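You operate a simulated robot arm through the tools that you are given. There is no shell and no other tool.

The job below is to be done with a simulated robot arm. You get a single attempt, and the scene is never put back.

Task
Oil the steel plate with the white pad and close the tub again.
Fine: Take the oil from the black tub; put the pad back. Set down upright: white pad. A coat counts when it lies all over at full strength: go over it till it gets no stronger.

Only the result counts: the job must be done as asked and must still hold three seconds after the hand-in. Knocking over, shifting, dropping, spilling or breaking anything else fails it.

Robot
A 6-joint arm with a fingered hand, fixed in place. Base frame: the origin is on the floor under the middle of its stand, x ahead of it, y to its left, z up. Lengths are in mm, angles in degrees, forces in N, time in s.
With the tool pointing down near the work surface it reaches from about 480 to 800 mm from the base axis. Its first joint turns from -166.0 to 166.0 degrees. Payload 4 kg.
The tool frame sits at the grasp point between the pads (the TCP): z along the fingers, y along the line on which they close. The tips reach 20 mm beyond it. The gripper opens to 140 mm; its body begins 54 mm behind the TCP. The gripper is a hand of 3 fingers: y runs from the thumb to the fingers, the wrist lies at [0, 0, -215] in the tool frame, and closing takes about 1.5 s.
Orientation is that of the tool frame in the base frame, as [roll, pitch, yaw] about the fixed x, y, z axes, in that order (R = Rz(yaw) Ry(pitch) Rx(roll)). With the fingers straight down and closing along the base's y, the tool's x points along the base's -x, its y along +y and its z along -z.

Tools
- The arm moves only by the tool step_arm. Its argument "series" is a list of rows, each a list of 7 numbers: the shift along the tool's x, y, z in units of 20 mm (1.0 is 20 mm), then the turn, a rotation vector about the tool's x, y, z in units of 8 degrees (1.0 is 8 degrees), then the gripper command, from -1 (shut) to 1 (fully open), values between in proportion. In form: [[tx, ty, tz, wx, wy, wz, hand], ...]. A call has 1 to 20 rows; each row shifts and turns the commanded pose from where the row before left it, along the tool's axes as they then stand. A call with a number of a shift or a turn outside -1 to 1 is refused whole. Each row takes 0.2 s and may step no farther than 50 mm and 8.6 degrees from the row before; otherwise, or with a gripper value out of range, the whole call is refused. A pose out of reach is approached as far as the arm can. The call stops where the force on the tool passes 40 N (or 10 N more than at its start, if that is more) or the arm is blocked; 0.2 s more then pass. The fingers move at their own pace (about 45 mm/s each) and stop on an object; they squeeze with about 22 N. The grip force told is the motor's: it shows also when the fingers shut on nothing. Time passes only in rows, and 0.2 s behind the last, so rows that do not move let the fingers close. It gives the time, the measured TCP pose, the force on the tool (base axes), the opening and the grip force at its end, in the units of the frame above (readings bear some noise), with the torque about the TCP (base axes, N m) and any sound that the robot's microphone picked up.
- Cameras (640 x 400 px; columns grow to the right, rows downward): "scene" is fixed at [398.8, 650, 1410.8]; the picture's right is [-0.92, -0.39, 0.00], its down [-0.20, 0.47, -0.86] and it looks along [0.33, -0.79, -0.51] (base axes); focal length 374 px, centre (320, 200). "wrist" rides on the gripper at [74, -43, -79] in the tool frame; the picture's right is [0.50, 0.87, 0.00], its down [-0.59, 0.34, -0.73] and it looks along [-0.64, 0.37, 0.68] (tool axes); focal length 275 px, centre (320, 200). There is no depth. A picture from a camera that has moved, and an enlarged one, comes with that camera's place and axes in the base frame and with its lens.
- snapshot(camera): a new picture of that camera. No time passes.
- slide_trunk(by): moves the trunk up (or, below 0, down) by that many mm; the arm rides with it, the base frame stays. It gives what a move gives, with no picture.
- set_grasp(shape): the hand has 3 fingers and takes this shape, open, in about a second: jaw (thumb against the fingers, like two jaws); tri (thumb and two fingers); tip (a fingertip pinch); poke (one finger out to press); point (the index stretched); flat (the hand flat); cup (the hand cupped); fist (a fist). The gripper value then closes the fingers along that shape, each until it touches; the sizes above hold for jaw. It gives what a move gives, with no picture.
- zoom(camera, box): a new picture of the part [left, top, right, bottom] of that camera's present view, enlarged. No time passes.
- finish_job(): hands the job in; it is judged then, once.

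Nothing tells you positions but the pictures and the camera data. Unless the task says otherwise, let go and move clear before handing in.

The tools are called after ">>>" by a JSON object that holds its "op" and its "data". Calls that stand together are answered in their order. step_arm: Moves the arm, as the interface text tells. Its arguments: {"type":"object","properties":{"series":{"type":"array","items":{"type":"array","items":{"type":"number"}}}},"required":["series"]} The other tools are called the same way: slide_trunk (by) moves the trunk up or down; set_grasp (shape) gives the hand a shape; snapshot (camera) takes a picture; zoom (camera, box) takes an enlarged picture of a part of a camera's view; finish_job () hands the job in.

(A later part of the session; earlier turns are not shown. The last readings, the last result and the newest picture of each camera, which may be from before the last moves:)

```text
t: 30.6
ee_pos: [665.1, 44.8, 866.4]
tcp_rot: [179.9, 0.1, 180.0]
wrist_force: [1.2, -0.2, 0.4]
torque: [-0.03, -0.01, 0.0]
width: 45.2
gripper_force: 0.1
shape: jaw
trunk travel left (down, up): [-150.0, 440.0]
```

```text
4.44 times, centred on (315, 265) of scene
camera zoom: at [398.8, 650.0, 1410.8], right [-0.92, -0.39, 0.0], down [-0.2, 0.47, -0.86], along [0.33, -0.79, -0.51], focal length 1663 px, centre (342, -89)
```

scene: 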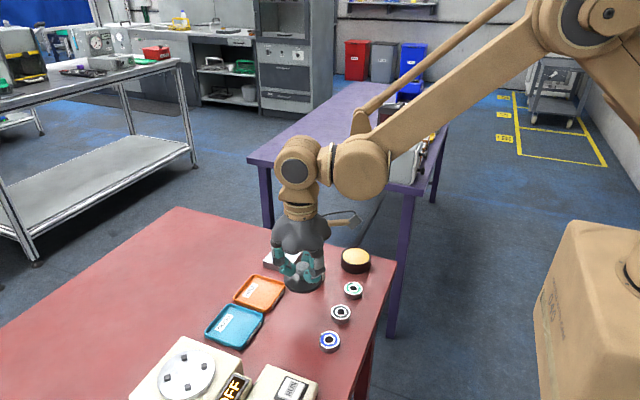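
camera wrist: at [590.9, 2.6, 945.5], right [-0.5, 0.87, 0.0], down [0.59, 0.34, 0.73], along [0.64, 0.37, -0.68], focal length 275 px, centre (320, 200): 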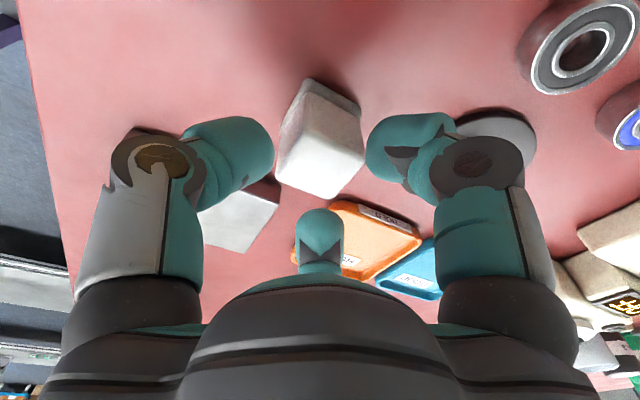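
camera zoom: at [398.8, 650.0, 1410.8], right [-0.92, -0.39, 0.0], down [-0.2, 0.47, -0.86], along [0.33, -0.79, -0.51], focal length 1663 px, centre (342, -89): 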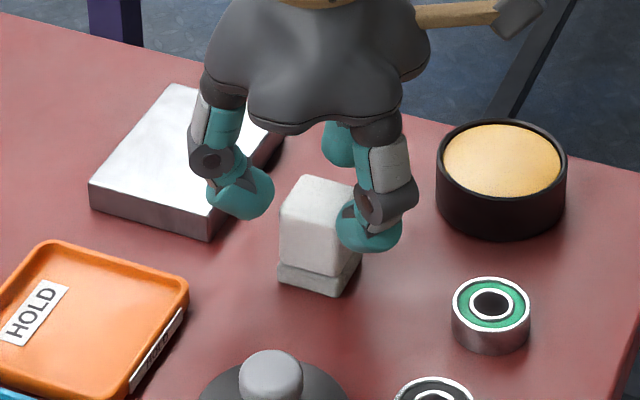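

The fingers straddle the pad cleanly. I'll lower about 24 mm and close.

>>> {"op": "step_arm", "data": {"series": [[0, 0, 0.4, 0, 0, 0, -0.36], [0, 0, 0.4, 0, 0, 0, -0.36], [0, 0, 0.4, 0, 0, 0, -0.36], [0, 0, 0, 0, 0, 0, -0.36], [0, 0, 0, 0, 0, 0, -0.6], [0, 0, 0, 0, 0, 0, -1], [0, 0, 0, 0, 0, 0, -1], [0, 0, 0, 0, 0, 0, -1], [0, 0, 0, 0, 0, 0, -1]]}}

>>> {"op": "zoom", "data": {"camera": "wrist", "box": [170, 50, 500, 290]}}

>>> {"op": "zoom", "data": {"camera": "scene", "box": [285, 240, 345, 300]}}

```text
t: 32.6
ee_pos: [666.5, 45.6, 842.8]
tcp_rot: [-180.0, 0.0, -180.0]
wrist_force: [-0.7, -0.1, 0.2]
torque: [-0.02, -0.03, 0.0]
width: 32.6
gripper_force: 22.4
shape: jaw
trunk travel left (down, up): [-150.0, 440.0]
```

```text
1.67 times, centred on (335, 170) of wrist
camera zoom: at [591.3, 2.7, 921.5], right [-0.5, 0.87, 0.0], down [0.59, 0.34, 0.73], along [0.64, 0.37, -0.68], focal length 459 px, centre (295, 250)
```

zoom: 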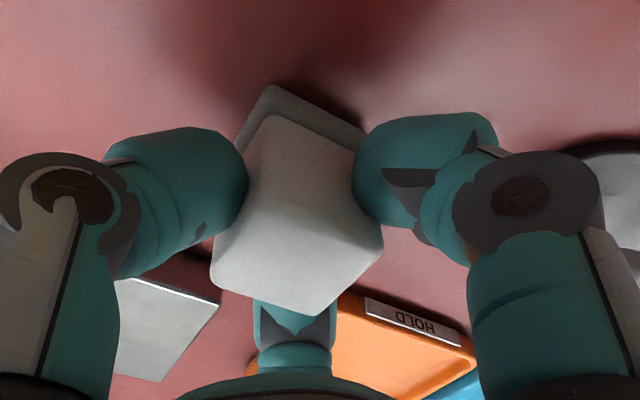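

```text
6.67 times, centred on (315, 270) of scene
camera zoom: at [398.8, 650.0, 1410.8], right [-0.92, -0.39, 0.0], down [-0.2, 0.47, -0.86], along [0.33, -0.79, -0.51], focal length 2494 px, centre (353, -267)
```

zoom: 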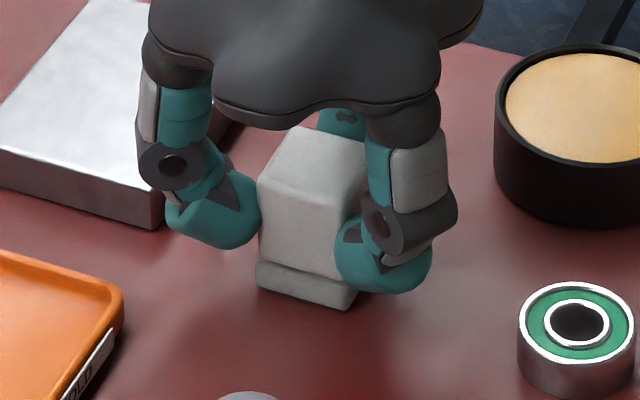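

The pad is gripped at 32.6 mm. I'll lift it about 50 mm and check the hold.

>>> {"op": "step_arm", "data": {"series": [[0, 0, -0.3, 0, 0, 0, -1], [0, 0, -0.6, 0, 0, 0, -1], [0, 0, -0.8, 0, 0, 0, -1], [0, 0, -0.8, 0, 0, 0, -1], [0, 0, 0, 0, 0, 0, -1]]}}

>>> {"op": "zoom", "data": {"camera": "scene", "box": [275, 200, 385, 310]}}

>>> {"op": "snapshot", "data": {"camera": "wrist"}}

```text
t: 33.8
ee_pos: [665.4, 44.7, 894.1]
tcp_rot: [180.0, -0.1, 179.9]
wrist_force: [-0.2, -0.3, -0.7]
torque: [0.01, 0.02, 0.01]
width: 32.6
gripper_force: 21.8
shape: jaw
trunk travel left (down, up): [-150.0, 440.0]
```

```text
3.64 times, centred on (330, 255) of scene
camera zoom: at [398.8, 650.0, 1410.8], right [-0.92, -0.39, 0.0], down [-0.2, 0.47, -0.86], along [0.33, -0.79, -0.51], focal length 1361 px, centre (284, 0)
```

zoom: 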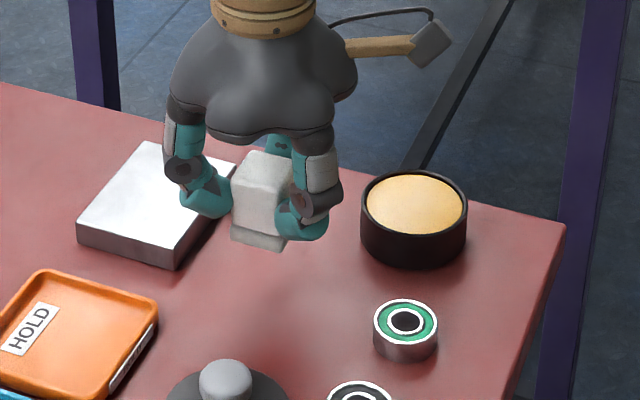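

```text
taken
camera wrist: at [590.7, 1.8, 971.9], right [-0.5, 0.87, 0.0], down [0.59, 0.34, 0.73], along [0.64, 0.37, -0.68], focal length 275 px, centre (320, 200)
```

wrist: 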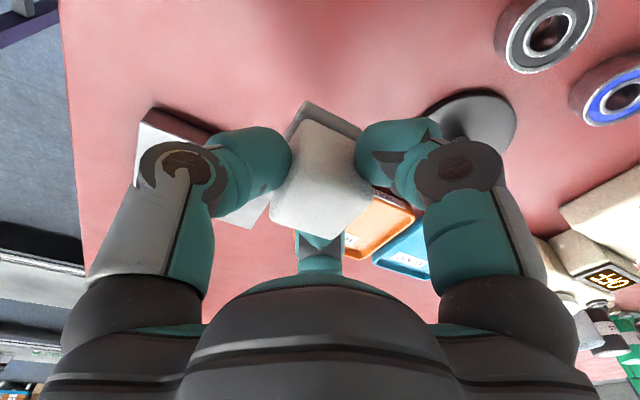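

The pad hangs straight in the hand. Next I'll move over the tub at about (593, -46.5).

>>> {"op": "step_arm", "data": {"series": [[0.604, -0.765, 0, 0, 0, 0, -1], [0.604, -0.765, 0, 0, 0, 0, -1], [0.604, -0.765, 0, 0, 0, 0, -1], [0.604, -0.765, 0, 0, 0, 0, -1], [0.604, -0.765, 0, 0, 0, 0, -1], [0.604, -0.765, 0, 0, 0, 0, -1], [0, 0, 0, 0, 0, 0, -1]]}}

>>> {"op": "zoom", "data": {"camera": "scene", "box": [300, 190, 410, 300]}}

>>> {"op": "snapshot", "data": {"camera": "wrist"}}

```text
t: 35.4
ee_pos: [593.6, -46.4, 893.9]
tcp_rot: [-179.9, 0.0, 180.0]
wrist_force: [0.3, -0.2, 0.5]
torque: [0.06, 0.0, 0.04]
width: 32.9
gripper_force: 22.0
shape: jaw
trunk travel left (down, up): [-150.0, 440.0]
```

```text
3.64 times, centred on (355, 245) of scene
camera zoom: at [398.8, 650.0, 1410.8], right [-0.92, -0.39, 0.0], down [-0.2, 0.47, -0.86], along [0.33, -0.79, -0.51], focal length 1361 px, centre (193, 36)
```

zoom: 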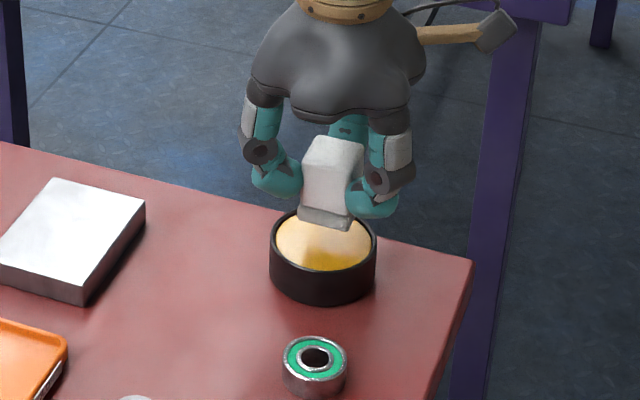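

```text
taken
camera wrist: at [518.2, -89.7, 971.7], right [-0.5, 0.87, 0.0], down [0.59, 0.34, 0.73], along [0.64, 0.37, -0.68], focal length 275 px, centre (320, 200)
```

wrist: 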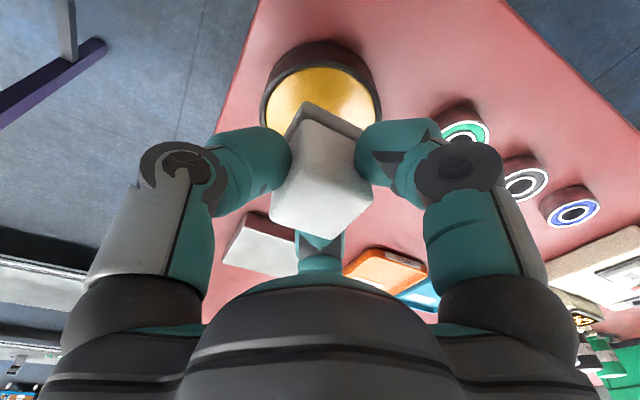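

The pad is centred over the tub. I'll lower it to rim level, then press gently into the oil.

>>> {"op": "step_arm", "data": {"series": [[0, 0, 0.5, 0, 0, 0, -1], [0, 0, 0.4, 0, 0, 0, -1], [0, 0, 0, 0, 0, 0, -1]]}}

>>> {"op": "zoom", "data": {"camera": "scene", "box": [320, 220, 390, 290]}}

>>> {"op": "zoom", "data": {"camera": "wrist", "box": [220, 20, 440, 240]}}

```text
t: 36.2
ee_pos: [592.8, -46.6, 874.8]
tcp_rot: [-179.9, 0.0, -180.0]
wrist_force: [0.2, 0.4, -0.2]
torque: [-0.02, 0.0, -0.01]
width: 32.8
gripper_force: 21.4
shape: jaw
trunk travel left (down, up): [-150.0, 440.0]
```

```text
5.71 times, centred on (355, 255) of scene
camera zoom: at [398.8, 650.0, 1410.8], right [-0.92, -0.39, 0.0], down [-0.2, 0.47, -0.86], along [0.33, -0.79, -0.51], focal length 2138 px, centre (120, -114)
```

zoom: 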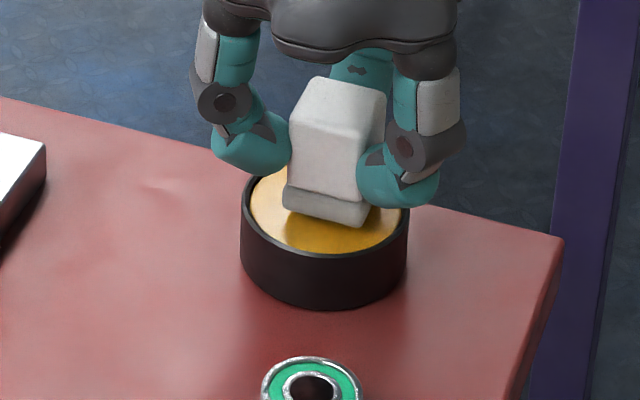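

```text
1.82 times, centred on (330, 130) of wrist
camera zoom: at [518.3, -89.3, 953.5], right [-0.5, 0.87, 0.0], down [0.59, 0.34, 0.73], along [0.64, 0.37, -0.68], focal length 500 px, centre (302, 327)
```

zoom: 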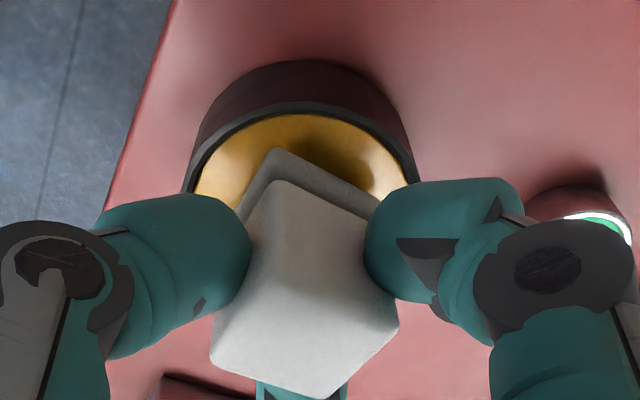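

>>> {"op": "step_arm", "data": {"series": [[0, 0, 0.1, 0, 0, 0, -1], [0, 0, 0.1, 0, 0, 0, -1], [0, 0, 0, 0, 0, 0, -1]]}}

>>> {"op": "step_arm", "data": {"series": [[0, 0, 0.1, 0, 0, 0, -1], [0, 0, 0, 0, 0, 0, -1]]}}

>>> {"op": "zoom", "data": {"camera": "scene", "box": [320, 220, 390, 290]}}

```text
t: 37.0
ee_pos: [591.7, -46.2, 871.9]
tcp_rot: [179.9, 0.0, 179.9]
wrist_force: [-0.3, -0.1, 0.3]
torque: [-0.01, 0.01, -0.01]
width: 32.6
gripper_force: 22.0
shape: jaw
trunk travel left (down, up): [-150.0, 440.0]
```

```text
t: 37.6
ee_pos: [593.2, -47.5, 869.4]
tcp_rot: [180.0, -0.1, 179.9]
wrist_force: [1.8, -1.2, 11.9]
torque: [0.09, -0.06, 0.01]
width: 33.2
gripper_force: 21.9
shape: jaw
trunk travel left (down, up): [-150.0, 440.0]
```

```text
5.71 times, centred on (355, 255) of scene
camera zoom: at [398.8, 650.0, 1410.8], right [-0.92, -0.39, 0.0], down [-0.2, 0.47, -0.86], along [0.33, -0.79, -0.51], focal length 2138 px, centre (120, -114)
```

zoom: 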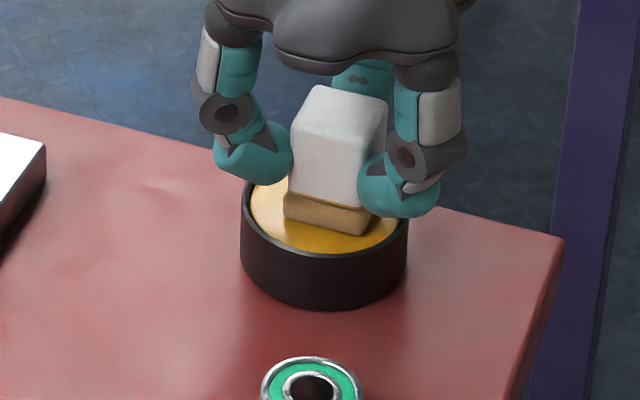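

The pad touched the oil with about 12 N and its base turned oily. I'll hold briefly so it takes up fully and check.

>>> {"op": "step_arm", "data": {"series": [[0, 0, 0, 0, 0, 0, -1], [0, 0, 0, 0, 0, 0, -1], [0, 0, 0, 0, 0, 0, -1], [0, 0, 0, 0, 0, 0, -1], [0, 0, 0, 0, 0, 0, -1]]}}

>>> {"op": "zoom", "data": {"camera": "scene", "box": [320, 220, 390, 290]}}

>>> {"op": "step_arm", "data": {"series": [[0, 0, -0.3, 0, 0, 0, -1], [0, 0, -0.6, 0, 0, 0, -1], [0, 0, -0.8, 0, 0, 0, -1], [0, 0, 0, 0, 0, 0, -1]]}}

>>> {"op": "zoom", "data": {"camera": "scene", "box": [320, 220, 390, 290]}}

>>> {"op": "zoom", "data": {"camera": "wrist", "box": [220, 20, 440, 240]}}

```text
t: 38.8
ee_pos: [591.4, -47.3, 869.7]
tcp_rot: [-180.0, 0.1, 180.0]
wrist_force: [3.1, -1.6, 13.7]
torque: [0.04, -0.01, 0.01]
width: 33.2
gripper_force: 22.0
shape: jaw
trunk travel left (down, up): [-150.0, 440.0]
```

```text
5.71 times, centred on (355, 255) of scene
camera zoom: at [398.8, 650.0, 1410.8], right [-0.92, -0.39, 0.0], down [-0.2, 0.47, -0.86], along [0.33, -0.79, -0.51], focal length 2138 px, centre (120, -114)
```

zoom: 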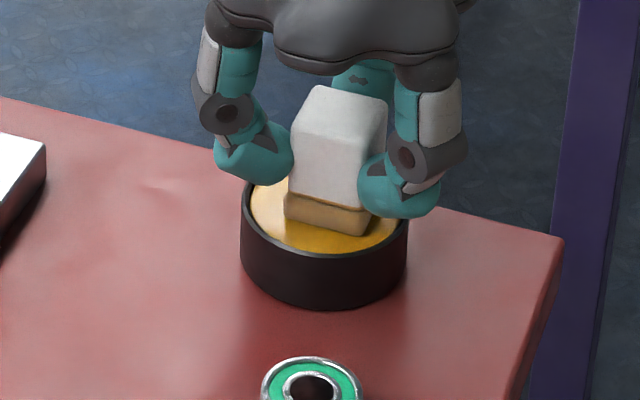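

```text
t: 39.8
ee_pos: [590.8, -47.4, 903.9]
tcp_rot: [-180.0, -0.1, -179.9]
wrist_force: [-0.1, 0.5, -1.0]
torque: [0.03, 0.04, -0.01]
width: 33.1
gripper_force: 21.3
shape: jaw
trunk travel left (down, up): [-150.0, 440.0]
```

```text
5.71 times, centred on (355, 255) of scene
camera zoom: at [398.8, 650.0, 1410.8], right [-0.92, -0.39, 0.0], down [-0.2, 0.47, -0.86], along [0.33, -0.79, -0.51], focal length 2138 px, centre (120, -114)
```

zoom: 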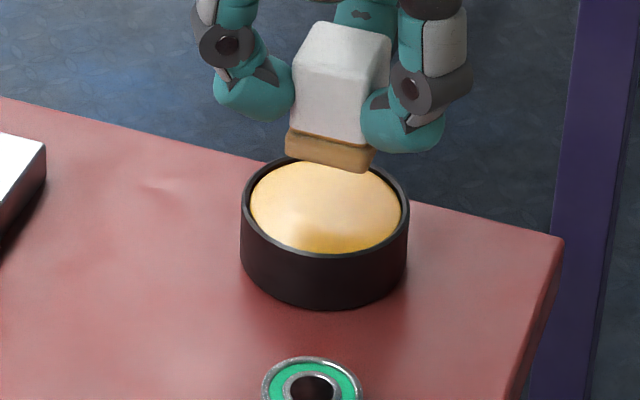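

```text
1.82 times, centred on (330, 130) of wrist
camera zoom: at [518.1, -89.3, 981.5], right [-0.5, 0.87, 0.0], down [0.59, 0.34, 0.73], along [0.64, 0.37, -0.68], focal length 500 px, centre (302, 327)
```

zoom: 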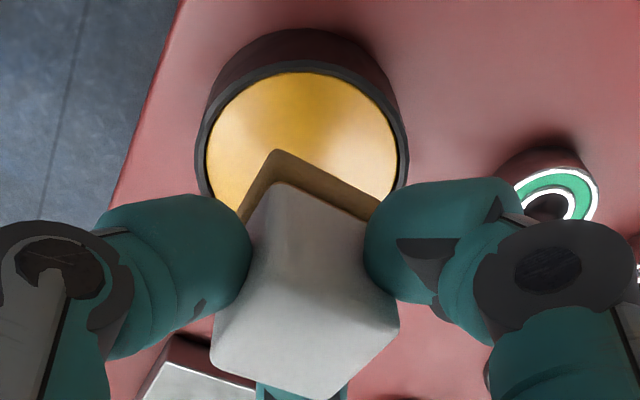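

The pad is loaded with oil. I'll move toward the plate and stop short, to measure its edges with the wrist camera.

>>> {"op": "step_arm", "data": {"series": [[-0.8, 0.2, 0, 0, 0, 0, -1], [-0.8, 0.2, 0, 0, 0, 0, -1], [-0.8, 0.2, 0, 0, 0, 0, -1], [-0.8, 0.2, 0, 0, 0, 0, -1], [-0.8, 0.2, 0, 0, 0, 0, -1], [0, 0, 0, 0, 0, 0, -1]]}}

>>> {"op": "snapshot", "data": {"camera": "wrist"}}

>>> {"op": "zoom", "data": {"camera": "scene", "box": [250, 190, 360, 300]}}

```text
t: 41.2
ee_pos: [673.9, -26.8, 903.7]
tcp_rot: [180.0, 0.1, -180.0]
wrist_force: [0.2, 0.6, -0.2]
torque: [-0.02, 0.02, -0.01]
width: 33.1
gripper_force: 22.1
shape: jaw
trunk travel left (down, up): [-150.0, 440.0]
```

```text
taken
camera wrist: at [598.6, -69.4, 981.8], right [-0.5, 0.87, 0.0], down [0.59, 0.34, 0.73], along [0.64, 0.37, -0.68], focal length 275 px, centre (320, 200)
```

wrist: 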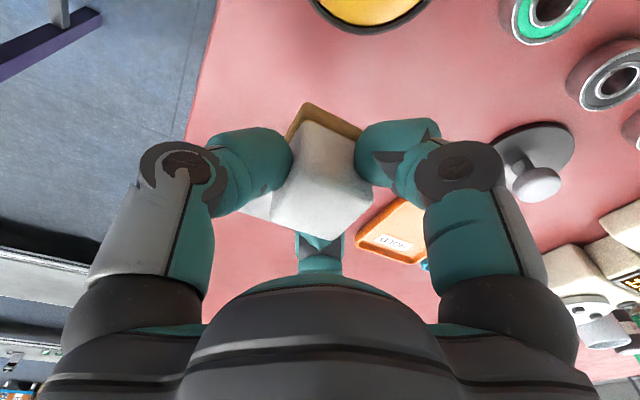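

```text
3.64 times, centred on (305, 245) of scene
camera zoom: at [398.8, 650.0, 1410.8], right [-0.92, -0.39, 0.0], down [-0.2, 0.47, -0.86], along [0.33, -0.79, -0.51], focal length 1361 px, centre (374, 36)
```

zoom: 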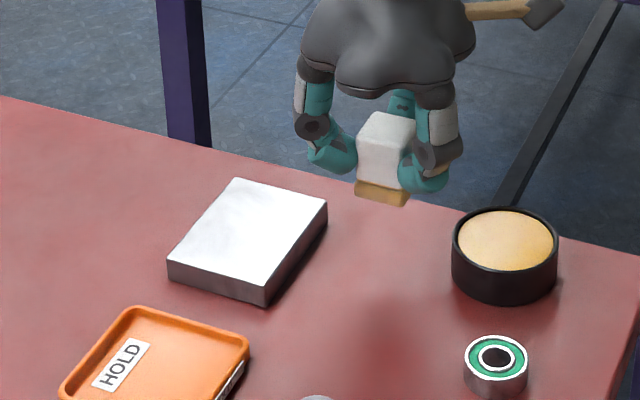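

The pad hides the plate in the wrist view, so I'll use the earlier measurements: x about 729–801, y about -49 to 48. I'll move over the near (-y) corner and come down toward the plate.

>>> {"op": "step_arm", "data": {"series": [[-0.7, -0.1, 0, 0, 0, 0, -1], [-0.7, -0.1, 0, 0, 0, 0, -1], [-0.7, -0.1, 0, 0, 0, 0, -1], [-0.7, -0.1, 0, 0, 0, 0, -1], [-0.7, -0.1, 0, 0, 0, 0, -1], [0, 0, 0.6, 0, 0, 0, -1], [0, 0, 0.6, 0, 0, 0, -1], [0, 0, 0.4, 0, 0, 0, -1], [0, 0, 0, 0, 0, 0, -1]]}}

>>> {"op": "zoom", "data": {"camera": "scene", "box": [250, 200, 330, 280]}}

>>> {"op": "snapshot", "data": {"camera": "wrist"}}

```text
t: 43.2
ee_pos: [741.8, -36.8, 871.6]
tcp_rot: [-179.9, 0.0, 180.0]
wrist_force: [-1.2, -0.6, -0.4]
torque: [-0.03, -0.01, -0.01]
width: 33.4
gripper_force: 21.8
shape: jaw
trunk travel left (down, up): [-150.0, 440.0]
```

```text
5.00 times, centred on (290, 240) of scene
camera zoom: at [398.8, 650.0, 1410.8], right [-0.92, -0.39, 0.0], down [-0.2, 0.47, -0.86], along [0.33, -0.79, -0.51], focal length 1871 px, centre (470, 0)
```

zoom: 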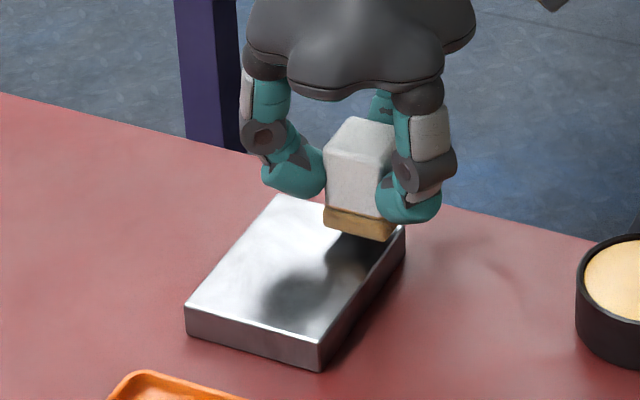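

```text
taken
camera wrist: at [668.8, -79.7, 949.4], right [-0.5, 0.87, 0.0], down [0.59, 0.34, 0.73], along [0.64, 0.37, -0.68], focal length 275 px, centre (320, 200)
```

wrist: 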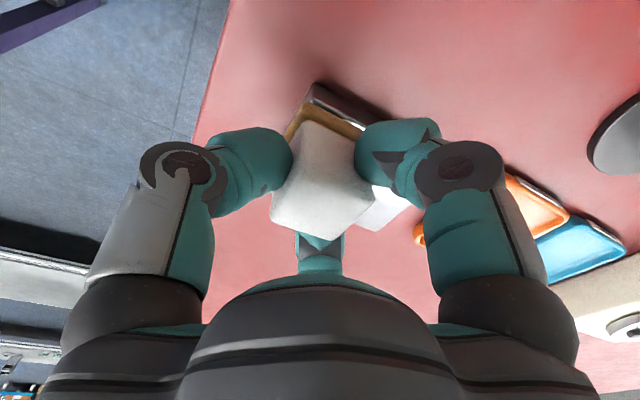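

The pad hovers over the plate corner. I'll feel for contact in small steps.

>>> {"op": "step_arm", "data": {"series": [[0, 0, 0.1, 0, 0, 0, -1], [0, 0, 0.1, 0, 0, 0, -1], [0, 0, 0.1, 0, 0, 0, -1], [0, 0, 0, 0, 0, 0, -1]]}}

>>> {"op": "step_arm", "data": {"series": [[0, 0, 0.08, 0, 0, 0, -1], [0, 0, 0, 0, 0, 0, -1]]}}

>>> {"op": "zoom", "data": {"camera": "scene", "box": [250, 200, 330, 280]}}

```text
t: 44.2
ee_pos: [742.6, -36.9, 865.9]
tcp_rot: [-179.9, 0.1, 180.0]
wrist_force: [0.0, -1.0, 0.4]
torque: [-0.02, -0.02, 0.02]
width: 33.1
gripper_force: 21.9
shape: jaw
trunk travel left (down, up): [-150.0, 440.0]
```

```text
t: 44.8
ee_pos: [741.2, -36.5, 862.8]
tcp_rot: [-180.0, 0.0, 180.0]
wrist_force: [0.2, 0.3, -0.1]
torque: [0.02, -0.02, -0.02]
width: 33.3
gripper_force: 21.8
shape: jaw
trunk travel left (down, up): [-150.0, 440.0]
```

```text
5.00 times, centred on (290, 240) of scene
camera zoom: at [398.8, 650.0, 1410.8], right [-0.92, -0.39, 0.0], down [-0.2, 0.47, -0.86], along [0.33, -0.79, -0.51], focal length 1871 px, centre (470, 0)
```

zoom: 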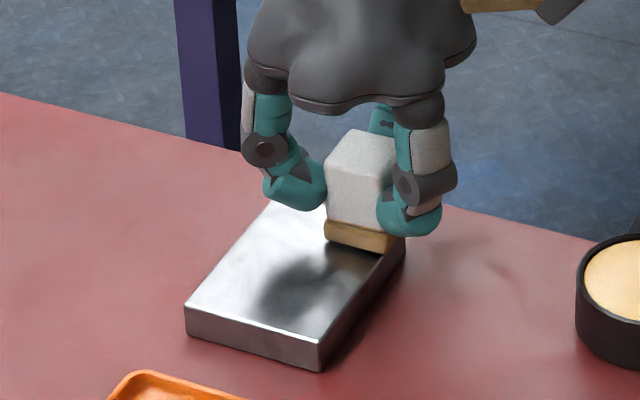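

>>> {"op": "step_arm", "data": {"series": [[0, 0, 0.06, 0, 0, 0, -1], [0, 0, 0, 0, 0, 0, -1]]}}

>>> {"op": "step_arm", "data": {"series": [[0, 0, 0.06, 0, 0, 0, -1], [0, 0, 0, 0, 0, 0, -1]]}}

```text
t: 45.4
ee_pos: [742.4, -36.8, 862.7]
tcp_rot: [180.0, 0.0, 180.0]
wrist_force: [-0.7, -0.2, -0.5]
torque: [-0.04, -0.01, 0.0]
width: 33.3
gripper_force: 22.1
shape: jaw
trunk travel left (down, up): [-150.0, 440.0]
```

```text
t: 46.0
ee_pos: [742.3, -38.1, 862.0]
tcp_rot: [179.9, 0.1, -179.9]
wrist_force: [1.8, -1.0, 5.9]
torque: [0.09, -0.01, -0.01]
width: 33.0
gripper_force: 22.3
shape: jaw
trunk travel left (down, up): [-150.0, 440.0]
```

The pad touches the plate with about 6 N. I'll press slightly more and make the first stroke along +y.

>>> {"op": "step_arm", "data": {"series": [[0, 0, 0.03, 0, 0, 0, -1], [0, 0.3, 0, 0, 0, 0, -1], [0, 0.4, 0, 0, 0, 0, -1], [0, 0.4, 0, 0, 0, 0, -1], [0, 0.4, 0, 0, 0, 0, -1], [0, 0.4, 0, 0, 0, 0, -1], [0, 0.4, 0, 0, 0, 0, -1], [0, 0.4, 0, 0, 0, 0, -1], [0, 0.4, 0, 0, 0, 0, -1], [0, 0.4, 0, 0, 0, 0, -1], [0, 0.2, 0, 0, 0, 0, -1], [0, 0, 0, 0, 0, 0, -1]]}}

>>> {"op": "zoom", "data": {"camera": "scene", "box": [250, 200, 330, 280]}}

```text
t: 48.6
ee_pos: [741.9, 37.2, 862.1]
tcp_rot: [-180.0, 0.0, 179.9]
wrist_force: [-0.5, -2.7, 9.0]
torque: [0.0, 0.0, 0.0]
width: 32.8
gripper_force: 22.1
shape: jaw
trunk travel left (down, up): [-150.0, 440.0]
```

```text
5.00 times, centred on (290, 240) of scene
camera zoom: at [398.8, 650.0, 1410.8], right [-0.92, -0.39, 0.0], down [-0.2, 0.47, -0.86], along [0.33, -0.79, -0.51], focal length 1871 px, centre (470, 0)
```

zoom: 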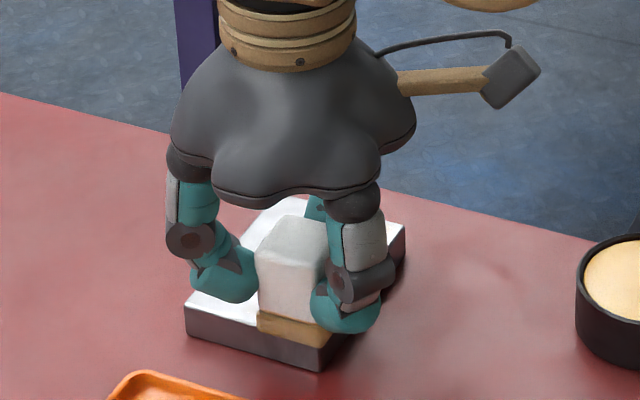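

The first stroke went smoothly with about 9 N and no shift of the plate. I'll continue in a serpentine over the rest.

>>> {"op": "step_arm", "data": {"series": [[-0.4, 0, 0, 0, 0, 0, -1], [-0.4, 0, 0, 0, 0, 0, -1], [0, -0.4625, 0, 0, 0, 0, -1], [0, -0.4625, 0, 0, 0, 0, -1], [0, -0.4625, 0, 0, 0, 0, -1], [0, -0.4625, 0, 0, 0, 0, -1], [0, -0.4625, 0, 0, 0, 0, -1], [0, -0.4625, 0, 0, 0, 0, -1], [0, -0.4625, 0, 0, 0, 0, -1], [0, -0.4625, 0, 0, 0, 0, -1], [-0.4, 0, 0, 0, 0, 0, -1], [-0.4, 0, 0, 0, 0, 0, -1], [0, 0.4625, 0, 0, 0, 0, -1], [0, 0.4625, 0, 0, 0, 0, -1], [0, 0.4625, 0, 0, 0, 0, -1], [0, 0.4625, 0, 0, 0, 0, -1], [0, 0.4625, 0, 0, 0, 0, -1], [0, 0.4625, 0, 0, 0, 0, -1], [0, 0.4625, 0, 0, 0, 0, -1], [0, 0.4625, 0, 0, 0, 0, -1]]}}

>>> {"op": "zoom", "data": {"camera": "scene", "box": [250, 200, 330, 280]}}

>>> {"op": "snapshot", "data": {"camera": "wrist"}}

```text
t: 52.8
ee_pos: [774.0, 36.7, 861.4]
tcp_rot: [179.9, 0.0, 179.9]
wrist_force: [-0.2, -3.0, 8.9]
torque: [0.01, -0.02, 0.03]
width: 33.4
gripper_force: 22.1
shape: jaw
trunk travel left (down, up): [-150.0, 440.0]
```

```text
5.00 times, centred on (290, 240) of scene
camera zoom: at [398.8, 650.0, 1410.8], right [-0.92, -0.39, 0.0], down [-0.2, 0.47, -0.86], along [0.33, -0.79, -0.51], focal length 1871 px, centre (470, 0)
```

zoom: 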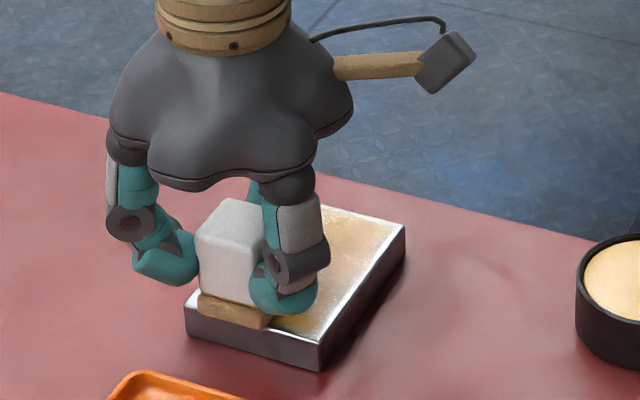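

```text
taken
camera wrist: at [699.5, -5.9, 939.6], right [-0.5, 0.87, 0.0], down [0.59, 0.34, 0.73], along [0.64, 0.37, -0.68], focal length 275 px, centre (320, 200)
```

wrist: 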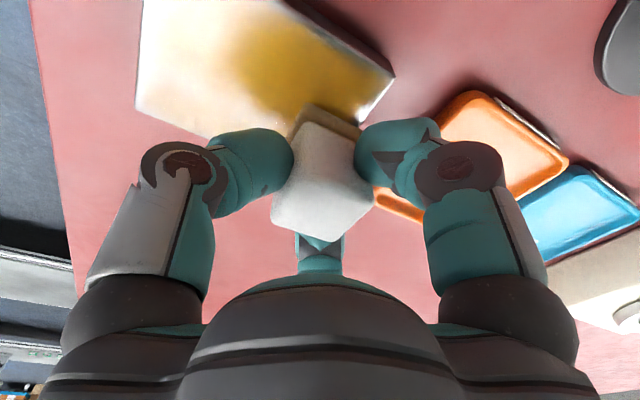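

Oil is showing on the plate. I'll do the last column at x of about 787.

>>> {"op": "step_arm", "data": {"series": [[-0.35, 0, 0, 0, 0, 0, -1], [-0.35, 0, 0, 0, 0, 0, -1], [0, -0.4625, 0, 0, 0, 0, -1], [0, -0.4625, 0, 0, 0, 0, -1], [0, -0.4625, 0, 0, 0, 0, -1], [0, -0.4625, 0, 0, 0, 0, -1], [0, -0.4625, 0, 0, 0, 0, -1], [0, -0.4625, 0, 0, 0, 0, -1], [0, -0.4625, 0, 0, 0, 0, -1], [0, -0.4625, 0, 0, 0, 0, -1], [0, 0, 0, 0, 0, 0, -1]]}}

>>> {"op": "zoom", "data": {"camera": "scene", "box": [250, 200, 330, 280]}}

>>> {"op": "snapshot", "data": {"camera": "wrist"}}

```text
t: 55.2
ee_pos: [788.2, -37.5, 861.6]
tcp_rot: [-179.9, 0.1, -180.0]
wrist_force: [0.6, 2.7, 7.7]
torque: [0.18, 0.03, 0.01]
width: 33.4
gripper_force: 22.1
shape: jaw
trunk travel left (down, up): [-150.0, 440.0]
```

```text
5.00 times, centred on (290, 240) of scene
camera zoom: at [398.8, 650.0, 1410.8], right [-0.92, -0.39, 0.0], down [-0.2, 0.47, -0.86], along [0.33, -0.79, -0.51], focal length 1871 px, centre (470, 0)
```

zoom: 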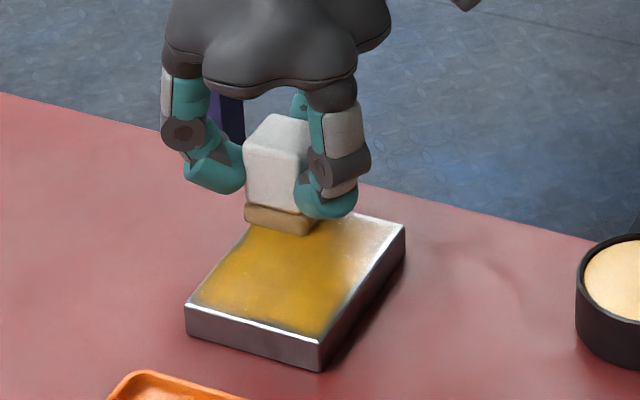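

```text
taken
camera wrist: at [713.9, -79.2, 939.6], right [-0.5, 0.87, 0.0], down [0.59, 0.34, 0.73], along [0.64, 0.37, -0.68], focal length 275 px, centre (320, 200)
```

wrist: 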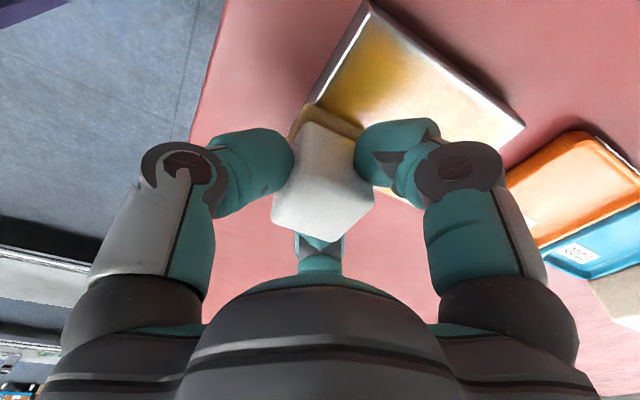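

There's a yellow coat, but the plate's edges look less covered. I'll lift the pad and back away to inspect the whole plate.

>>> {"op": "step_arm", "data": {"series": [[0, 0, -0.5, 0, 0, 0, -1], [0, 0, -1, 0, 0, 0, -1], [0, 0, -1, 0, 0, 0, -1], [0, 0, -1, 0, 0, 0, -1], [1, 0, 0, 0, 0, 0, -1], [1, 0, 0, 0, 0, 0, -1], [1, 0, 0, 0, 0, 0, -1], [1, 0, 0, 0, 0, 0, -1], [1, 0, 0, 0, 0, 0, -1], [1, 0, 0, 0, 0, 0, -1], [0, 0, 0, 0, 0, 0, -1]]}}

>>> {"op": "zoom", "data": {"camera": "scene", "box": [255, 225, 315, 285]}}

>>> {"op": "snapshot", "data": {"camera": "wrist"}}

>>> {"op": "zoom", "data": {"camera": "scene", "box": [280, 190, 360, 270]}}

```text
t: 57.6
ee_pos: [668.0, -36.3, 931.7]
tcp_rot: [-180.0, 0.1, 180.0]
wrist_force: [0.5, -0.4, -1.1]
torque: [0.03, 0.0, -0.01]
width: 33.1
gripper_force: 22.3
shape: jaw
trunk travel left (down, up): [-150.0, 440.0]
```

```text
6.67 times, centred on (285, 255) of scene
camera zoom: at [398.8, 650.0, 1410.8], right [-0.92, -0.39, 0.0], down [-0.2, 0.47, -0.86], along [0.33, -0.79, -0.51], focal length 2494 px, centre (553, -167)
```

zoom: 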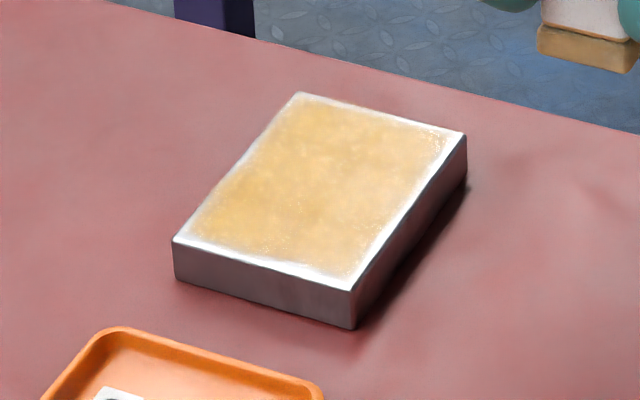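

```text
taken
camera wrist: at [593.9, -78.9, 1008.9], right [-0.5, 0.87, 0.0], down [0.59, 0.34, 0.73], along [0.64, 0.37, -0.68], focal length 275 px, centre (320, 200)
```

wrist: 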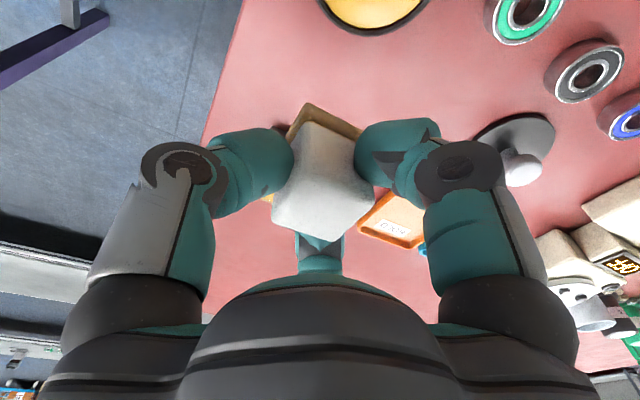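

```text
5.00 times, centred on (320, 230) of scene
camera zoom: at [398.8, 650.0, 1410.8], right [-0.92, -0.39, 0.0], down [-0.2, 0.47, -0.86], along [0.33, -0.79, -0.51], focal length 1871 px, centre (320, 50)
```

zoom: 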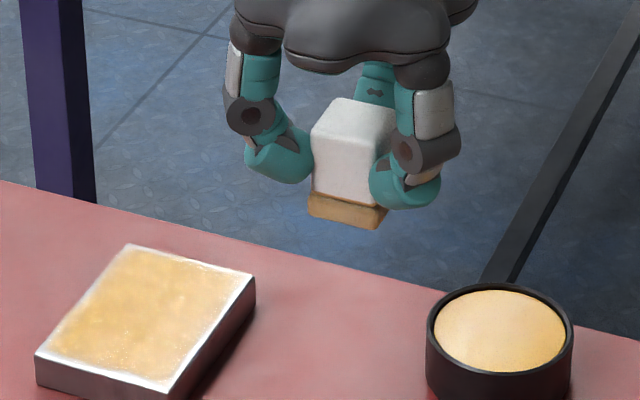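

>>> {"op": "zoom", "data": {"camera": "scene", "box": [268, 235, 303, 275]}}

>>> {"op": "zoom", "data": {"camera": "scene", "box": [265, 250, 295, 275]}}

>>> {"op": "zoom", "data": {"camera": "scene", "box": [280, 236, 304, 260]}}

```text
10.00 times, centred on (286, 255) of scene
camera zoom: at [398.8, 650.0, 1410.8], right [-0.92, -0.39, 0.0], down [-0.2, 0.47, -0.86], along [0.33, -0.79, -0.51], focal length 3742 px, centre (665, -350)
```

zoom: 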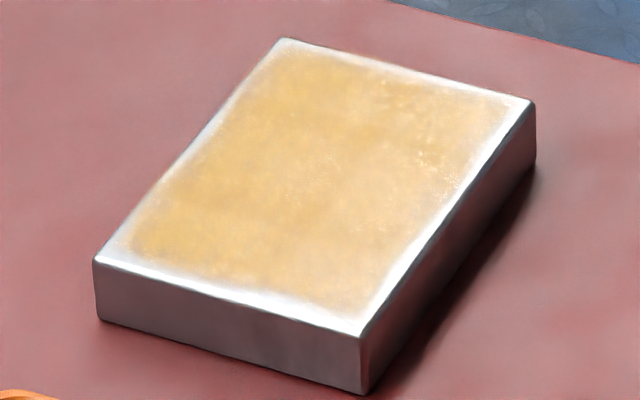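

```text
16.00 times, centred on (280, 262) of scene
camera zoom: at [398.8, 650.0, 1410.8], right [-0.92, -0.39, 0.0], down [-0.2, 0.47, -0.86], along [0.33, -0.79, -0.51], focal length 5987 px, centre (960, -800)
```

zoom: 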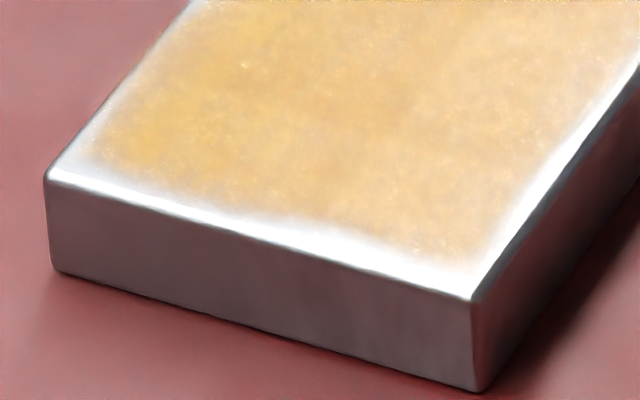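

```text
16.00 times, centred on (292, 248) of scene
camera zoom: at [398.8, 650.0, 1410.8], right [-0.92, -0.39, 0.0], down [-0.2, 0.47, -0.86], along [0.33, -0.79, -0.51], focal length 5987 px, centre (768, -568)
```

zoom: 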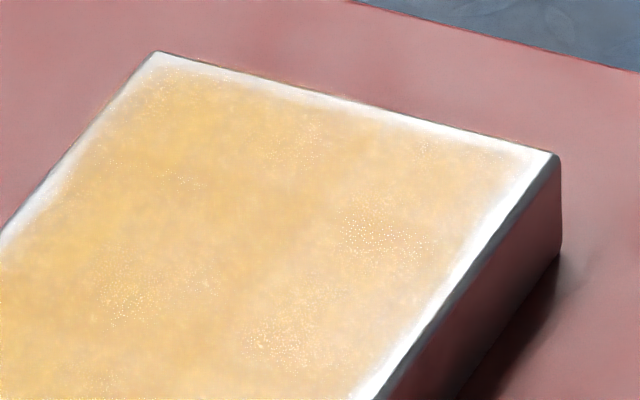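

The coat fades in a thin band at every edge, so the strokes must reach farther out and the plate needs more passes. I'll re-dip the pad first.

>>> {"op": "step_arm", "data": {"series": [[0.76, -0.1, 0, 0, 0, 0, -1], [0.76, -0.1, 0, 0, 0, 0, -1], [0.76, -0.1, 0, 0, 0, 0, -1], [0.76, -0.1, 0, 0, 0, 0, -1], [0.76, -0.1, 0, 0, 0, 0, -1], [0, 0, 0.8, 0, 0, 0, -1], [0, 0, 0.8, 0, 0, 0, -1], [0, 0, 0.6, 0, 0, 0, -1], [0, 0, 0.4, 0, 0, 0, -1], [0, 0, 0.2, 0, 0, 0, -1], [0, 0, 0.12, 0, 0, 0, -1], [0, 0, 0.1, 0, 0, 0, -1], [0, 0, 0.05, 0, 0, 0, -1], [0, 0, 0, 0, 0, 0, -1], [0, 0, 0, 0, 0, 0, -1], [0, 0, 0, 0, 0, 0, -1]]}}

>>> {"op": "zoom", "data": {"camera": "scene", "box": [320, 220, 390, 290]}}

```text
t: 61.0
ee_pos: [591.9, -46.7, 869.1]
tcp_rot: [-180.0, 0.0, 180.0]
wrist_force: [0.8, -1.5, 8.2]
torque: [0.05, 0.01, -0.03]
width: 33.4
gripper_force: 22.0
shape: jaw
trunk travel left (down, up): [-150.0, 440.0]
```

```text
5.71 times, centred on (355, 255) of scene
camera zoom: at [398.8, 650.0, 1410.8], right [-0.92, -0.39, 0.0], down [-0.2, 0.47, -0.86], along [0.33, -0.79, -0.51], focal length 2138 px, centre (120, -114)
```

zoom: 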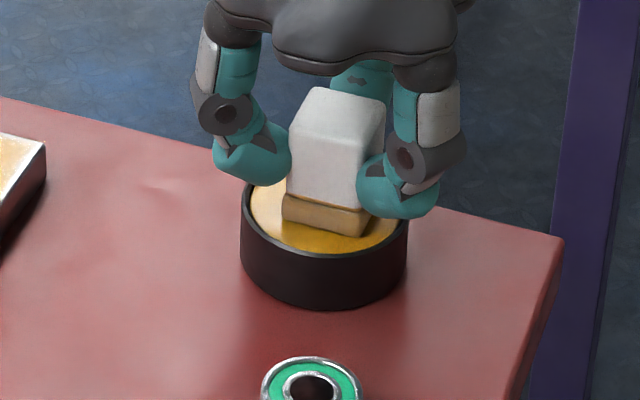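

Dipped again with about 8 N. I'll move back over the plate's (-x, -y) corner, closer to the edges this time, and touch down.

>>> {"op": "step_arm", "data": {"series": [[0, 0, -0.3, 0, 0, 0, -1], [0, 0, -0.6, 0, 0, 0, -1], [0, 0, -0.8, 0, 0, 0, -1], [-0.8, 0.022, 0, 0, 0, 0, -1], [-0.8, 0.022, 0, 0, 0, 0, -1], [-0.8, 0.022, 0, 0, 0, 0, -1], [-0.8, 0.022, 0, 0, 0, 0, -1], [-0.8, 0.022, 0, 0, 0, 0, -1], [-0.8, 0.022, 0, 0, 0, 0, -1], [-0.8, 0.022, 0, 0, 0, 0, -1], [-0.8, 0.022, 0, 0, 0, 0, -1], [-0.8, 0.022, 0, 0, 0, 0, -1], [0, 0, 0.8, 0, 0, 0, -1], [0, 0, 0.8, 0, 0, 0, -1], [0, 0, 0.3, 0, 0, 0, -1], [0, 0, 0.1, 0, 0, 0, -1], [0, 0, 0.1, 0, 0, 0, -1], [0, 0, 0.03, 0, 0, 0, -1], [0, 0, 0, 0, 0, 0, -1]]}}

>>> {"op": "zoom", "data": {"camera": "scene", "box": [250, 200, 330, 280]}}

>>> {"op": "snapshot", "data": {"camera": "wrist"}}

```text
t: 65.0
ee_pos: [736.9, -43.3, 860.8]
tcp_rot: [-180.0, 0.1, -180.0]
wrist_force: [1.9, -1.8, 9.0]
torque: [0.08, -0.04, -0.03]
width: 33.0
gripper_force: 22.2
shape: jaw
trunk travel left (down, up): [-150.0, 440.0]
```

```text
5.00 times, centred on (290, 240) of scene
camera zoom: at [398.8, 650.0, 1410.8], right [-0.92, -0.39, 0.0], down [-0.2, 0.47, -0.86], along [0.33, -0.79, -0.51], focal length 1871 px, centre (470, 0)
```

zoom: 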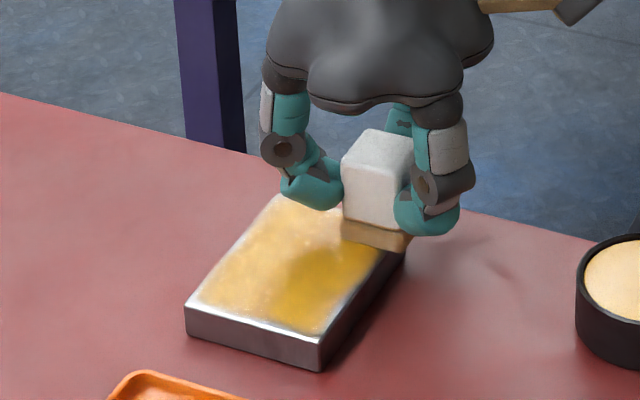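

```text
taken
camera wrist: at [661.9, -86.0, 939.4], right [-0.5, 0.87, 0.0], down [0.59, 0.34, 0.73], along [0.64, 0.37, -0.68], focal length 275 px, centre (320, 200)
```

wrist: 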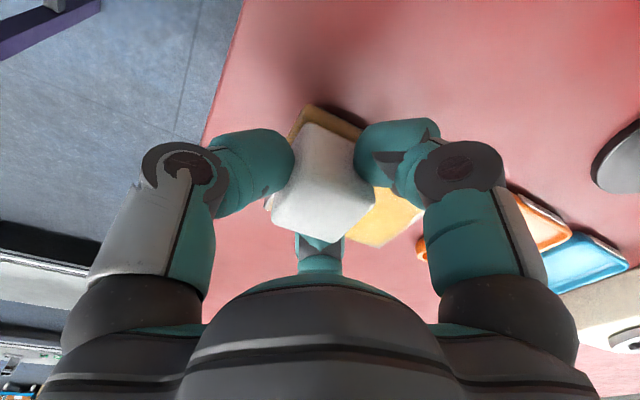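

Contact at 9 N with the pad slightly over both edges. I'll run the second, wider serpentine.

>>> {"op": "step_arm", "data": {"series": [[0, 0.475, 0, 0, 0, 0, -1], [0, 0.475, 0, 0, 0, 0, -1], [0, 0.475, 0, 0, 0, 0, -1], [0, 0.475, 0, 0, 0, 0, -1], [0, 0.475, 0, 0, 0, 0, -1], [0, 0.475, 0, 0, 0, 0, -1], [0, 0.475, 0, 0, 0, 0, -1], [0, 0.475, 0, 0, 0, 0, -1], [0, 0.475, 0, 0, 0, 0, -1], [-0.65, 0, 0, 0, 0, 0, -1], [0, -0.475, 0, 0, 0, 0, -1], [0, -0.475, 0, 0, 0, 0, -1], [0, -0.475, 0, 0, 0, 0, -1], [0, -0.475, 0, 0, 0, 0, -1], [0, -0.475, 0, 0, 0, 0, -1], [0, -0.475, 0, 0, 0, 0, -1], [0, -0.475, 0, 0, 0, 0, -1], [0, -0.475, 0, 0, 0, 0, -1], [0, -0.475, 0, 0, 0, 0, -1], [-0.65, 0, 0, 0, 0, 0, -1]]}}

>>> {"op": "zoom", "data": {"camera": "scene", "box": [250, 200, 330, 280]}}

>>> {"op": "zoom", "data": {"camera": "scene", "box": [268, 235, 303, 275]}}

```text
t: 69.2
ee_pos: [762.1, -42.4, 861.9]
tcp_rot: [179.9, 0.0, 179.9]
wrist_force: [-1.6, -0.6, 5.6]
torque: [0.1, 0.05, 0.05]
width: 33.2
gripper_force: 22.0
shape: jaw
trunk travel left (down, up): [-150.0, 440.0]
```

```text
5.00 times, centred on (290, 240) of scene
camera zoom: at [398.8, 650.0, 1410.8], right [-0.92, -0.39, 0.0], down [-0.2, 0.47, -0.86], along [0.33, -0.79, -0.51], focal length 1871 px, centre (470, 0)
```

zoom: 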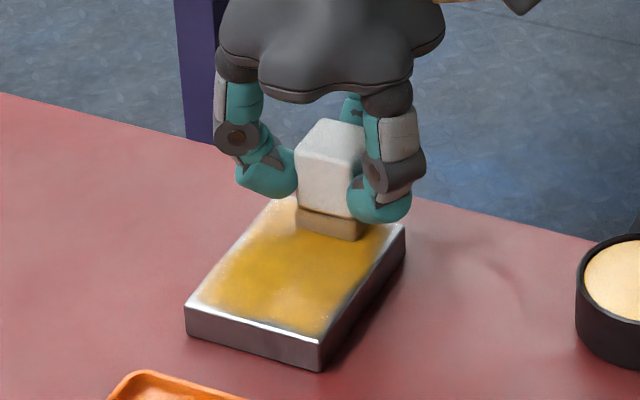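

```text
10.00 times, centred on (286, 255) of scene
camera zoom: at [398.8, 650.0, 1410.8], right [-0.92, -0.39, 0.0], down [-0.2, 0.47, -0.86], along [0.33, -0.79, -0.51], focal length 3742 px, centre (665, -350)
```

zoom: 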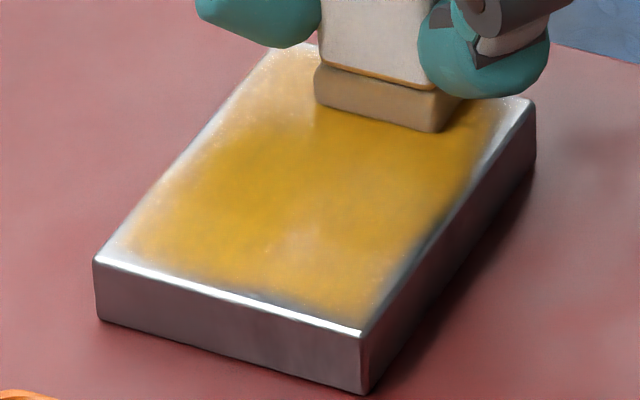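

The coat is deepening and nearing the edges. I'll add a touch of pressure and continue toward the far side.

>>> {"op": "step_arm", "data": {"series": [[0, 0.475, 0.02, 0, 0, 0, -1], [0, 0.475, 0, 0, 0, 0, -1], [0, 0.475, 0, 0, 0, 0, -1], [0, 0.475, 0, 0, 0, 0, -1], [0, 0.475, 0, 0, 0, 0, -1], [0, 0.475, 0, 0, 0, 0, -1], [0, 0.475, 0, 0, 0, 0, -1], [0, 0.475, 0, 0, 0, 0, -1], [0, 0.475, 0, 0, 0, 0, -1], [-0.65, 0, 0, 0, 0, 0, -1], [0, -0.475, 0, 0, 0, 0, -1], [0, -0.475, 0, 0, 0, 0, -1], [0, -0.475, 0, 0, 0, 0, -1], [0, -0.475, 0, 0, 0, 0, -1], [0, -0.475, 0, 0, 0, 0, -1], [0, -0.475, 0, 0, 0, 0, -1], [0, -0.475, 0, 0, 0, 0, -1], [0, -0.475, 0, 0, 0, 0, -1], [0, -0.475, 0, 0, 0, 0, -1], [-0.65, 0, 0, 0, 0, 0, -1]]}}

>>> {"op": "zoom", "data": {"camera": "scene", "box": [268, 235, 303, 275]}}

>>> {"op": "step_arm", "data": {"series": [[0, 0.475, 0, 0, 0, 0, -1], [0, 0.475, 0, 0, 0, 0, -1], [0, 0.475, 0, 0, 0, 0, -1], [0, 0.475, 0, 0, 0, 0, -1], [0, 0.475, 0, 0, 0, 0, -1], [0, 0.475, 0, 0, 0, 0, -1], [0, 0.475, 0, 0, 0, 0, -1], [0, 0.475, 0, 0, 0, 0, -1], [0, 0.475, 0, 0, 0, 0, -1], [-0.4, 0, 0, 0, 0, 0, -1], [0, -0.475, 0, 0, 0, 0, -1], [0, -0.475, 0, 0, 0, 0, -1], [0, -0.475, 0, 0, 0, 0, -1], [0, -0.475, 0, 0, 0, 0, -1], [0, -0.475, 0, 0, 0, 0, -1], [0, -0.475, 0, 0, 0, 0, -1], [0, -0.475, 0, 0, 0, 0, -1], [0, -0.475, 0, 0, 0, 0, -1], [0, -0.475, 0, 0, 0, 0, -1], [0, 0, 0, 0, 0, 0, -1]]}}

>>> {"op": "zoom", "data": {"camera": "scene", "box": [268, 235, 303, 275]}}

```text
t: 73.4
ee_pos: [788.2, -43.7, 860.5]
tcp_rot: [-180.0, -0.1, 179.9]
wrist_force: [-1.5, -0.9, 6.5]
torque: [0.15, 0.0, 0.02]
width: 33.4
gripper_force: 21.8
shape: jaw
trunk travel left (down, up): [-150.0, 440.0]
```

```text
10.00 times, centred on (286, 255) of scene
camera zoom: at [398.8, 650.0, 1410.8], right [-0.92, -0.39, 0.0], down [-0.2, 0.47, -0.86], along [0.33, -0.79, -0.51], focal length 3742 px, centre (665, -350)
```

zoom: 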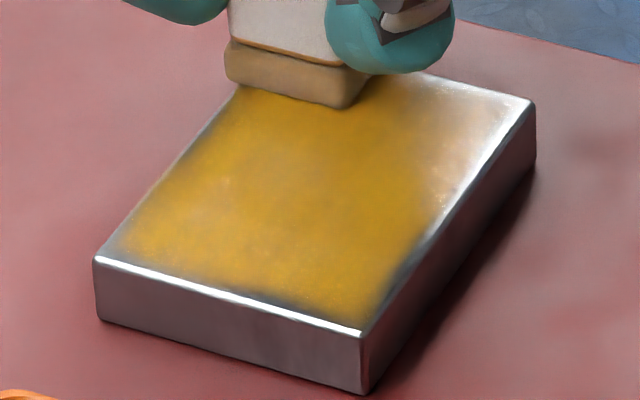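

```text
t: 77.6
ee_pos: [796.2, -43.7, 861.3]
tcp_rot: [-179.9, 0.0, -180.0]
wrist_force: [-0.3, 3.6, 7.4]
torque: [0.18, 0.0, -0.02]
width: 33.4
gripper_force: 22.0
shape: jaw
trunk travel left (down, up): [-150.0, 440.0]
```

```text
10.00 times, centred on (286, 255) of scene
camera zoom: at [398.8, 650.0, 1410.8], right [-0.92, -0.39, 0.0], down [-0.2, 0.47, -0.86], along [0.33, -0.79, -0.51], focal length 3742 px, centre (665, -350)
```

zoom: 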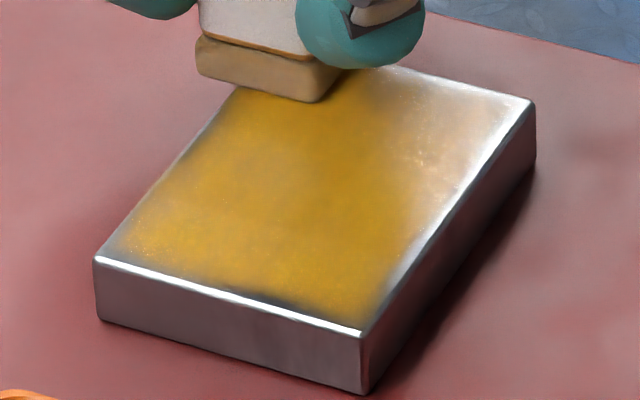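

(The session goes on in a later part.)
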